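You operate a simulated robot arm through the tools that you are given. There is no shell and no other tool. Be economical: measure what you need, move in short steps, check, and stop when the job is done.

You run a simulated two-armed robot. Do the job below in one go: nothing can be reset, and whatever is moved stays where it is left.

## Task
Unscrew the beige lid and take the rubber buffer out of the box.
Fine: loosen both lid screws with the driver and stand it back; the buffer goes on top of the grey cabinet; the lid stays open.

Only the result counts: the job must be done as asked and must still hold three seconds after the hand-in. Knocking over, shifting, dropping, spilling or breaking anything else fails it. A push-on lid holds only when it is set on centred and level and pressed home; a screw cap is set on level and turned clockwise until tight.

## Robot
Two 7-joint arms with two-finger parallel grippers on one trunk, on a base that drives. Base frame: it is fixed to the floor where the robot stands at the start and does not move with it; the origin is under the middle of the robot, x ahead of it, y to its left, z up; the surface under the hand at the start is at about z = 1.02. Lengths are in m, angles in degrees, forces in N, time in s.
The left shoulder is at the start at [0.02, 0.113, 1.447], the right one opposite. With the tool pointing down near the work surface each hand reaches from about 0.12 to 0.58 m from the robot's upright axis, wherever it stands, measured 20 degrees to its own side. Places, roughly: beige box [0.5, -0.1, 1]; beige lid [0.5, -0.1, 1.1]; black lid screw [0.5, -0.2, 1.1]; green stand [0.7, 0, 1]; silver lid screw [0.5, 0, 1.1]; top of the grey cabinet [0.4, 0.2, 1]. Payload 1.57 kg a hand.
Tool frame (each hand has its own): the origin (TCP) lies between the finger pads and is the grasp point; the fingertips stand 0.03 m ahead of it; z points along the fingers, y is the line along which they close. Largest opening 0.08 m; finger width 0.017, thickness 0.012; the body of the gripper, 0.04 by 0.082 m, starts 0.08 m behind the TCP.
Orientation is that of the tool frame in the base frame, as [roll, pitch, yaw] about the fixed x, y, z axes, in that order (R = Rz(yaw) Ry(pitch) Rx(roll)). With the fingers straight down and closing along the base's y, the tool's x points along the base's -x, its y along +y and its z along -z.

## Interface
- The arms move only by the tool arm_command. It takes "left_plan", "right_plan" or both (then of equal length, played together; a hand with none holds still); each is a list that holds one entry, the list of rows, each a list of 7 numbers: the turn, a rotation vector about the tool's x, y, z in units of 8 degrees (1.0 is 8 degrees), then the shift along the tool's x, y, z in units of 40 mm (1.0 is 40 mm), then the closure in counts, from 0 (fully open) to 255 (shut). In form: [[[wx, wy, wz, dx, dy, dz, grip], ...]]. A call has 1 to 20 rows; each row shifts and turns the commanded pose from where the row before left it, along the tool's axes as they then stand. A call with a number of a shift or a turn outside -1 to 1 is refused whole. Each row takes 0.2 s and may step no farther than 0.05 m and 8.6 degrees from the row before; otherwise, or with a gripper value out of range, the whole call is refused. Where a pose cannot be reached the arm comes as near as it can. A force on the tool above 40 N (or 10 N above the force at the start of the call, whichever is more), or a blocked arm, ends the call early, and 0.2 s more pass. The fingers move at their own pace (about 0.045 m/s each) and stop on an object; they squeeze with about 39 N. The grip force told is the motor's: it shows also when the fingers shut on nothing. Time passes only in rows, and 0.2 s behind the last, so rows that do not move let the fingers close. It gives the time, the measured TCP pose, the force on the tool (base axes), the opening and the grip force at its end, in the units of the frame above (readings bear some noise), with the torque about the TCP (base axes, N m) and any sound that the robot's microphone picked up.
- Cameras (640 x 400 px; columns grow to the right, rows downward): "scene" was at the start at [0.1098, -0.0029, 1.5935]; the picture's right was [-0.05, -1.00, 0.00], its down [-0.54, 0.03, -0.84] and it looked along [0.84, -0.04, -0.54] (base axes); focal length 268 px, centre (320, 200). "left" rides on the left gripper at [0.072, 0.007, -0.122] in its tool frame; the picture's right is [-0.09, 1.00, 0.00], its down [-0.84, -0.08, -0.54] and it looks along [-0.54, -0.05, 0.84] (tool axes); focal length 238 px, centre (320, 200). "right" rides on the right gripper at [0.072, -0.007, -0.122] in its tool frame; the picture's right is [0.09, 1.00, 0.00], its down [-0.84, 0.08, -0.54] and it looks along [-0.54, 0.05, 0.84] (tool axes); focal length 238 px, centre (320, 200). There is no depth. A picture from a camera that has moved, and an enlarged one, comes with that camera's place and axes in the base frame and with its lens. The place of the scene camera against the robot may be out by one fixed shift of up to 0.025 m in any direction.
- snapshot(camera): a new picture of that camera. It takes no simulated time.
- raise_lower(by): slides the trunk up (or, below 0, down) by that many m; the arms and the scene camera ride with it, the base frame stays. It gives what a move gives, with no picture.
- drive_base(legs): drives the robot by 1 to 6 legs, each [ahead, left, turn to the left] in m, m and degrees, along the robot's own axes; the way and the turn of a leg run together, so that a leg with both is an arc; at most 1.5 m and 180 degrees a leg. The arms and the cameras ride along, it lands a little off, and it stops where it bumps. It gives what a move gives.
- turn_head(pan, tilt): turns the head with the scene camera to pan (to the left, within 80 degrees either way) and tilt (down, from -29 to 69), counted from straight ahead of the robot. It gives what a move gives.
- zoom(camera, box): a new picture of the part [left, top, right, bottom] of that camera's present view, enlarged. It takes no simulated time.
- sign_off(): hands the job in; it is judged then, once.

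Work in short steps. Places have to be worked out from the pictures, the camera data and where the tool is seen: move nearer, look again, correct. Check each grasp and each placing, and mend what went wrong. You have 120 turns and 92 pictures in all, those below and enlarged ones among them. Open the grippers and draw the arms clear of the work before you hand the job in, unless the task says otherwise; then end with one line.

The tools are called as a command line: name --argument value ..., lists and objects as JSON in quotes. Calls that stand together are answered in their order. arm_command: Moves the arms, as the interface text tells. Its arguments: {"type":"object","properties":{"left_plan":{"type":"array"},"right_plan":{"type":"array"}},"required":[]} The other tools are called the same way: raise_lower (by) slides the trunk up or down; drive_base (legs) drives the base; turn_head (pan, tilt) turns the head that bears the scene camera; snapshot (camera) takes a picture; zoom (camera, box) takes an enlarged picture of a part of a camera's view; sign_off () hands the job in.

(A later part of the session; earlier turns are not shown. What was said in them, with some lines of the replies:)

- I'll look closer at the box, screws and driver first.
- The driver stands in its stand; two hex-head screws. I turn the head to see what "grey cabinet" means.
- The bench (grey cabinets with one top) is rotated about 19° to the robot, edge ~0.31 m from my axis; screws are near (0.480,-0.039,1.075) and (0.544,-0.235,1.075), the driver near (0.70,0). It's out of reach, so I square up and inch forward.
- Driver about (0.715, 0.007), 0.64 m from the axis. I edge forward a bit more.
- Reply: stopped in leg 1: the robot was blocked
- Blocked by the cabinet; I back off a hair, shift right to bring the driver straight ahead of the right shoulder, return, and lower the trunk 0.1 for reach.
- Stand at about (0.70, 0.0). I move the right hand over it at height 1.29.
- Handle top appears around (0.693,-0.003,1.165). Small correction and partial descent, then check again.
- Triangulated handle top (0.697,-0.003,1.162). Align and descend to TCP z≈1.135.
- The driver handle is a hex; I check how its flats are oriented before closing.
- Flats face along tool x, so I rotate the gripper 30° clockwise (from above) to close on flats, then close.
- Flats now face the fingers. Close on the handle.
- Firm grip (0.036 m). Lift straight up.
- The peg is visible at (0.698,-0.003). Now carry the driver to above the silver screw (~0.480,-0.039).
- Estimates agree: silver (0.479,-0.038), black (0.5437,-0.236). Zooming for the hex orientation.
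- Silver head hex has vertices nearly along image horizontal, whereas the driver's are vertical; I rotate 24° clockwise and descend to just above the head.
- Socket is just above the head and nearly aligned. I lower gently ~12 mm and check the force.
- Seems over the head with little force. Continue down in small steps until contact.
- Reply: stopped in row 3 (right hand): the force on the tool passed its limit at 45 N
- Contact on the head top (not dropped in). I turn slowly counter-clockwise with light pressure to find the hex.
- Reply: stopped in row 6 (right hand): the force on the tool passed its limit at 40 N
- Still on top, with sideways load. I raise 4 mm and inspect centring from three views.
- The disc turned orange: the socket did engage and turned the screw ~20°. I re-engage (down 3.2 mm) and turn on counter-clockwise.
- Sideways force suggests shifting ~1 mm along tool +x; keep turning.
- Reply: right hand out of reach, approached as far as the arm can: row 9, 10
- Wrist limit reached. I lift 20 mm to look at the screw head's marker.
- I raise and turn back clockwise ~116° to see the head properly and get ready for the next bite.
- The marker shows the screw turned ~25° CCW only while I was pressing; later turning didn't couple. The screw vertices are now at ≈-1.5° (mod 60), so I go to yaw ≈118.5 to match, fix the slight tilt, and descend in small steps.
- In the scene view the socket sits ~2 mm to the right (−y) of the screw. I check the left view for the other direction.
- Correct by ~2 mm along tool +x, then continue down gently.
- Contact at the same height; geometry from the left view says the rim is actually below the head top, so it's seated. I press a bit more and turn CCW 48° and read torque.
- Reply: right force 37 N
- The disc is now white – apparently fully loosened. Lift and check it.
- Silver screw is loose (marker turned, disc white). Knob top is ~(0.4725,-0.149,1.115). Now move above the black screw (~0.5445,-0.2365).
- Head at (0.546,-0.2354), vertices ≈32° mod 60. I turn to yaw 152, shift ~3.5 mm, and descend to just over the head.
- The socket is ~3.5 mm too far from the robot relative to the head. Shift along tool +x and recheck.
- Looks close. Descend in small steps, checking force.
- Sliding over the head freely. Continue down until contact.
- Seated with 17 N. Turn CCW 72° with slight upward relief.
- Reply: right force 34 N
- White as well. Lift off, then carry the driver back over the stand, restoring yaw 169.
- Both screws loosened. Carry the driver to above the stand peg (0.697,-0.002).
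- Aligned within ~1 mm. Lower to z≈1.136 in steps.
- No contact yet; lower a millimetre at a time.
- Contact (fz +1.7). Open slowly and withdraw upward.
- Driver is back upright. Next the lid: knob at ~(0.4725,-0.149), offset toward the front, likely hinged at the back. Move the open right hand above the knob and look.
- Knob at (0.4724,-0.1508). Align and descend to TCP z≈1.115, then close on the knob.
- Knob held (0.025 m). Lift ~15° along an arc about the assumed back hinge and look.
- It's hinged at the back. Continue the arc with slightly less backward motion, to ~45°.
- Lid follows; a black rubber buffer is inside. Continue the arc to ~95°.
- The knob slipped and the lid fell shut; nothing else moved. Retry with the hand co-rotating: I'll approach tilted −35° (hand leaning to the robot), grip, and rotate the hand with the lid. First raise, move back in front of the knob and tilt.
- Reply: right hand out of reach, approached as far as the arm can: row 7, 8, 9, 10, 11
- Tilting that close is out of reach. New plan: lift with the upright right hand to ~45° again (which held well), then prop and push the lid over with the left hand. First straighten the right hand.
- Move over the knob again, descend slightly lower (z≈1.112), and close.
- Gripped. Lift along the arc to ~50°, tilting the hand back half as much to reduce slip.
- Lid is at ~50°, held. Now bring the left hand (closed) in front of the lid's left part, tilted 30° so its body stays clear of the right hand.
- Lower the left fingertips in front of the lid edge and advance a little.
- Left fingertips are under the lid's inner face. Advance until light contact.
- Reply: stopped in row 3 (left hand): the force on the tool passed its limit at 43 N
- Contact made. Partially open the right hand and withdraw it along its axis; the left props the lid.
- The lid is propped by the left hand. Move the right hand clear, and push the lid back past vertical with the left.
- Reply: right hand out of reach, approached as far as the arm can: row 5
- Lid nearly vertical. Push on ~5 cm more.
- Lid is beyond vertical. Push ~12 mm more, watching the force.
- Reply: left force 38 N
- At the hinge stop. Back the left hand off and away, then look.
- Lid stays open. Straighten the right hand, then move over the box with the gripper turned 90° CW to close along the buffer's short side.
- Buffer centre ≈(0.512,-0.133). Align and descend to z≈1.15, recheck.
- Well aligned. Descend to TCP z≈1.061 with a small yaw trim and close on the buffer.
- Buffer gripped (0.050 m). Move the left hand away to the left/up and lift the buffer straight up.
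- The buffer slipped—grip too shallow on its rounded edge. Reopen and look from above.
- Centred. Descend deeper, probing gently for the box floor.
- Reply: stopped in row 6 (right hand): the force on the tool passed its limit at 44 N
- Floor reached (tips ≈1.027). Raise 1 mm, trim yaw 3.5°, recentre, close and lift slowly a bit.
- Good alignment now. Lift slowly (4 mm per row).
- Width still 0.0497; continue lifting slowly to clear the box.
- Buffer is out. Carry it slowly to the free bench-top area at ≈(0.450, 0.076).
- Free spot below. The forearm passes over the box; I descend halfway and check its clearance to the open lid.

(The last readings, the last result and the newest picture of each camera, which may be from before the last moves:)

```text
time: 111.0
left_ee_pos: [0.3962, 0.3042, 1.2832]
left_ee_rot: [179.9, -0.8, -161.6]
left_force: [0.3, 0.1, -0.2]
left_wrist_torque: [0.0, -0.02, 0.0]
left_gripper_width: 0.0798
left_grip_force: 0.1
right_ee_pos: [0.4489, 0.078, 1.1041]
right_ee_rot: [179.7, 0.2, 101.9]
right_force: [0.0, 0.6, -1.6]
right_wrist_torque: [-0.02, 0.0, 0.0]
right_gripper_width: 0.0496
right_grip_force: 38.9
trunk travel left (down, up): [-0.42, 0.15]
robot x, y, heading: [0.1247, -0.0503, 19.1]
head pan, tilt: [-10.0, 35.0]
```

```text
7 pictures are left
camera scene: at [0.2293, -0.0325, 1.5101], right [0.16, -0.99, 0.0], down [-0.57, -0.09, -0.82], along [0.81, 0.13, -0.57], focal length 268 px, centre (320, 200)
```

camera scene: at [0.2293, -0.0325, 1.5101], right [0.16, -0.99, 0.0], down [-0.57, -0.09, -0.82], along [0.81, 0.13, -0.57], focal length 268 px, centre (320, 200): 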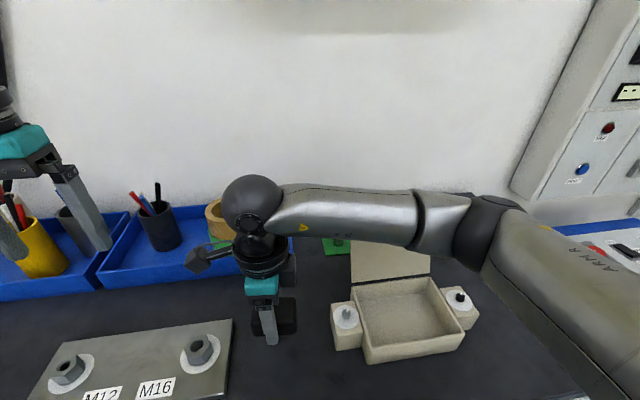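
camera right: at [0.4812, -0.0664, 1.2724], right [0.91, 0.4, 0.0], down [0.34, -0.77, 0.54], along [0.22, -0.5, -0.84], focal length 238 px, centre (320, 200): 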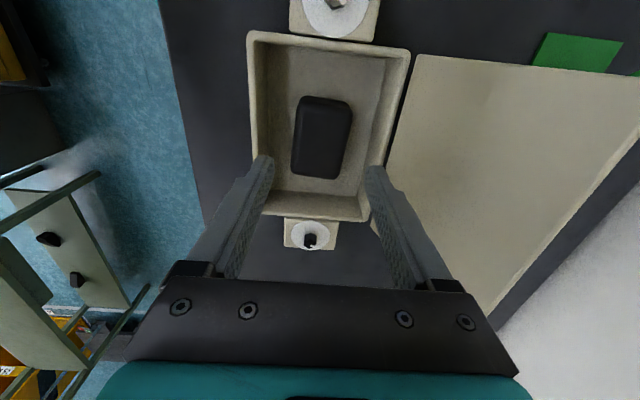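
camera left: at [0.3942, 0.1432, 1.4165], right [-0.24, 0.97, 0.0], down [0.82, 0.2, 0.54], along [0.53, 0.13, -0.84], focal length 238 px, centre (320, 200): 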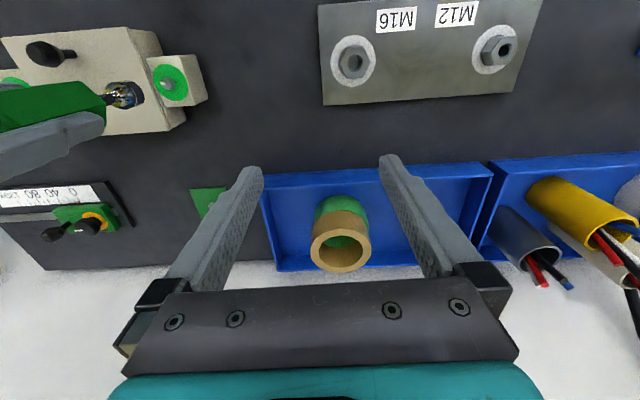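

Forearm stays above the lid (est. bottom ≥1.24 vs lid top 1.20). Continue down gently to contact.

arm_command --right_plan '[[[0, 0, 0, 0, 0, 0.25, 255], [0, 0, 0, 0, 0, 0.3, 255], [0, 0, 0, 0, 0, 0.3, 255], [0, 0, 0, 0, 0, 0.15, 255], [0, 0, 0, 0, 0, 0.05, 255], [0, 0, 0, 0, 0, 0.05, 255], [0, 0, 0, 0, 0, 0, 255]]]'

```text
time: 112.6
left_ee_pos: [0.3957, 0.3044, 1.285]
left_ee_rot: [179.9, -0.9, -161.7]
left_force: [0.0, 0.1, -0.2]
left_wrist_torque: [-0.01, 0.0, -0.01]
left_gripper_width: 0.0799
left_grip_force: 0.0
right_ee_pos: [0.4498, 0.076, 1.06]
right_ee_rot: [179.6, 0.2, 101.8]
right_force: [-0.3, -0.1, -1.4]
right_wrist_torque: [0.03, 0.0, 0.03]
right_gripper_width: 0.0497
right_grip_force: 39.0
trunk travel left (down, up): [-0.42, 0.15]
robot x, y, heading: [0.1195, -0.0522, 18.9]
head pan, tilt: [-10.0, 35.0]
```

No contact yet at 1.060; keep lowering in 1.5 mm steps.

arm_command --right_plan '[[[0, 0, 0, 0, 0, 0.04, 255], [0, 0, 0, 0, 0, 0.04, 255], [0, 0, 0, 0, 0, 0.04, 255], [0, 0, 0, 0, 0, 0, 255]]]'

```text
time: 113.6
left_ee_pos: [0.3954, 0.3043, 1.2847]
left_ee_rot: [179.9, -1.0, -161.7]
left_force: [0.6, 0.4, -0.1]
left_wrist_torque: [-0.02, -0.01, 0.01]
left_gripper_width: 0.0799
left_grip_force: 0.2
right_ee_pos: [0.4504, 0.0755, 1.056]
right_ee_rot: [179.6, 0.2, 101.9]
right_force: [-0.1, -0.3, -2.0]
right_wrist_torque: [-0.01, -0.04, 0.02]
right_gripper_width: 0.0496
right_grip_force: 39.2
trunk travel left (down, up): [-0.42, 0.15]
robot x, y, heading: [0.1246, -0.0531, 19.2]
head pan, tilt: [-10.0, 35.0]
```

arm_command --right_plan '[[[0, 0, 0, 0, 0, 0.03, 255], [0, 0, 0, 0, 0, 0.03, 255], [0, 0, 0, 0, 0, 0.03, 255], [0, 0, 0, 0, 0, 0, 255]]]'

```text
time: 114.6
left_ee_pos: [0.3941, 0.3056, 1.2848]
left_ee_rot: [179.8, -0.9, -161.7]
left_force: [0.6, -0.2, 0.3]
left_wrist_torque: [0.02, 0.0, -0.03]
left_gripper_width: 0.0799
left_grip_force: 0.1
right_ee_pos: [0.4498, 0.0764, 1.0516]
right_ee_rot: [179.6, 0.2, 101.8]
right_force: [-0.5, 0.6, -1.7]
right_wrist_torque: [0.0, -0.02, -0.02]
right_gripper_width: 0.0498
right_grip_force: 38.8
trunk travel left (down, up): [-0.42, 0.15]
robot x, y, heading: [0.125, -0.0499, 19.3]
head pan, tilt: [-10.0, 35.0]
```

Still no contact at 1.0516; lower 1–2 mm more.

arm_command --right_plan '[[[0, 0, 0, 0, 0, 0.02, 255], [0, 0, 0, 0, 0, 0.02, 255], [0, 0, 0, 0, 0, 0, 255]]]'

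zoom --camera "scene" --box '[220, 260, 340, 380]'

```text
time: 115.4
left_ee_pos: [0.3945, 0.3033, 1.2845]
left_ee_rot: [179.8, -1.0, -161.8]
left_force: [-0.3, 1.1, -0.2]
left_wrist_torque: [0.0, -0.02, 0.0]
left_gripper_width: 0.0801
left_grip_force: 0.0
right_ee_pos: [0.4495, 0.0769, 1.0508]
right_ee_rot: [179.6, 0.1, 101.8]
right_force: [-0.9, -2.2, 9.8]
right_wrist_torque: [-0.09, 0.29, 0.06]
right_gripper_width: 0.0499
right_grip_force: 39.6
trunk travel left (down, up): [-0.42, 0.15]
robot x, y, heading: [0.1219, -0.0486, 19.0]
head pan, tilt: [-10.0, 35.0]
```

```text
3.33 times, centred on (280, 320) of scene
camera zoom: at [0.2286, -0.0332, 1.5102], right [0.16, -0.99, 0.0], down [-0.57, -0.09, -0.82], along [0.81, 0.13, -0.57], focal length 895 px, centre (453, -200)
```

zoom: 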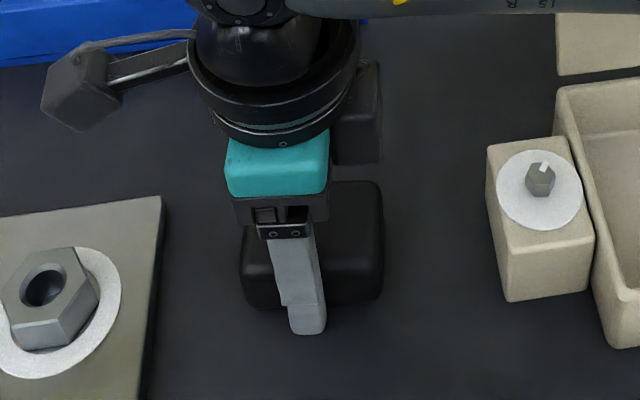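

Contact (≈10 N). Open gently and rise straight up.

arm_command --right_plan '[[[0, 0, 0, 0, 0, 0, 80], [0, 0, 0, 0, 0, 0, 50], [0, 0, 0, 0, 0, 0, 30], [0, 0, 0, 0, 0, -0.2, 30], [0, 0, 0, 0, 0, -0.6, 30], [0, 0, 0, 0, 0, -0.9, 30], [0, 0, 0, 0, 0, -0.9, 30], [0, 0, 0, 0, 0, -0.9, 30], [0, 0, 0, 0, 0, -0.9, 30], [0, 0, 0, 0, 0, -0.5, 0], [0, 0, 0, 0, 0, 0, 0]]]'

snapshot --camera "right"

```text
time: 117.8
left_ee_pos: [0.3958, 0.3043, 1.2844]
left_ee_rot: [179.9, -0.9, -161.8]
left_force: [-0.6, -0.9, -0.6]
left_wrist_torque: [0.0, -0.02, -0.03]
left_gripper_width: 0.0802
left_grip_force: 0.1
right_ee_pos: [0.4476, 0.0763, 1.2458]
right_ee_rot: [179.7, 0.2, 101.8]
right_force: [0.4, -0.6, 0.3]
right_wrist_torque: [0.0, -0.01, 0.01]
right_gripper_width: 0.0804
right_grip_force: 0.1
trunk travel left (down, up): [-0.42, 0.15]
robot x, y, heading: [0.1233, -0.0485, 19.2]
head pan, tilt: [-10.0, 35.0]
```

```text
5 pictures are left
camera right: at [0.4248, 0.1434, 1.3678], right [0.96, 0.29, 0.01], down [0.24, -0.8, 0.54], along [0.17, -0.52, -0.84], focal length 238 px, centre (320, 200)
```

right: 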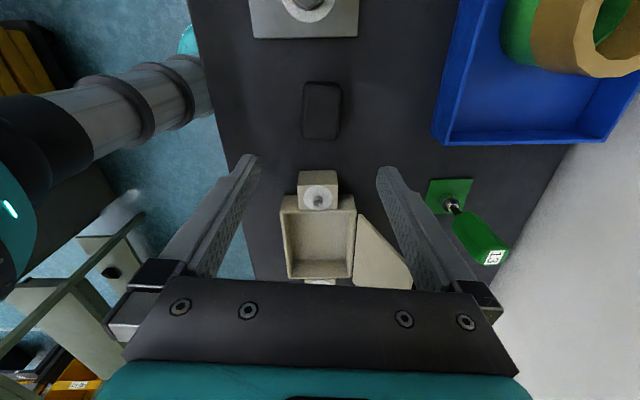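

Buffer sits on the bench top; lid open, driver upright. Retract the right arm up and to the right, clear of the work.

arm_command --right_plan '[[[0, 0, 0, 0, 0, -0.9, 0], [0, 0, 0, 0, 0, -0.9, 0], [0, 0, 0, -0.8, -0.3, 0, 0], [0, 0, 0, -0.8, -0.3, 0, 0], [0, 0, 0, -0.8, -0.3, 0, 0], [0, 0, 0, -0.8, -0.3, 0, 0], [0, 0, 0, -0.8, -0.2, 0, 0], [0, 0, 0, -0.8, -0.2, 0, 0], [0, 0, 0, -0.8, 0, 0, 0], [0, 0, 0, -0.8, 0, 0, 0], [0, 0, 0, -0.8, 0, 0, 0], [0, 0, 0, 0, 0, 0, 0]]]'

snapshot --camera "scene"

```text
time: 120.4
left_ee_pos: [0.3956, 0.3059, 1.2838]
left_ee_rot: [179.9, -1.1, -161.7]
left_force: [0.6, 0.0, -0.3]
left_wrist_torque: [-0.01, 0.0, -0.02]
left_gripper_width: 0.0802
left_grip_force: 0.1
right_ee_pos: [0.4438, -0.2176, 1.3187]
right_ee_rot: [179.7, 0.1, 101.9]
right_force: [0.4, 0.8, 0.7]
right_wrist_torque: [0.02, -0.03, 0.03]
right_gripper_width: 0.0801
right_grip_force: 0.1
trunk travel left (down, up): [-0.42, 0.15]
robot x, y, heading: [0.1247, -0.0501, 19.2]
head pan, tilt: [-10.0, 35.0]
```

```text
4 pictures are left
camera scene: at [0.2296, -0.0318, 1.51], right [0.16, -0.99, 0.0], down [-0.57, -0.09, -0.82], along [0.81, 0.13, -0.57], focal length 268 px, centre (320, 200)
```

scene: 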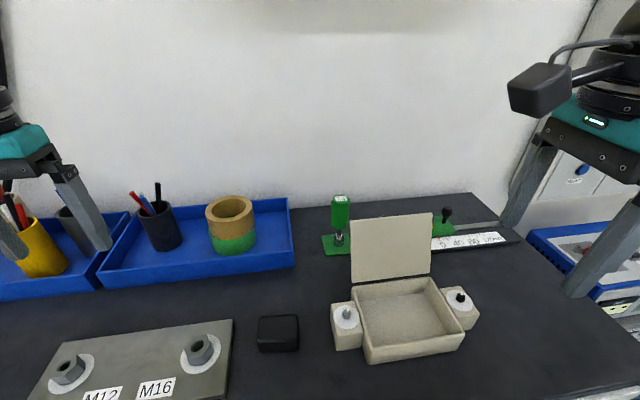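

Everything is in place: both screws loosened (white discs), driver standing in its stand, lid open, buffer on the bench top, and both hands open and clear. I hand in.

sign_off

```text
The job is handed in.
```

The job is handed in: both lid screws are loosened, the driver is back upright in its stand, the lid is open at its hinge stop, and the buffer is on top of the grey cabinet. I took the dark bench top to be the cabinet top. On the way, the lid fell shut once and the buffer slipped back into the box once; nothing looked disturbed.
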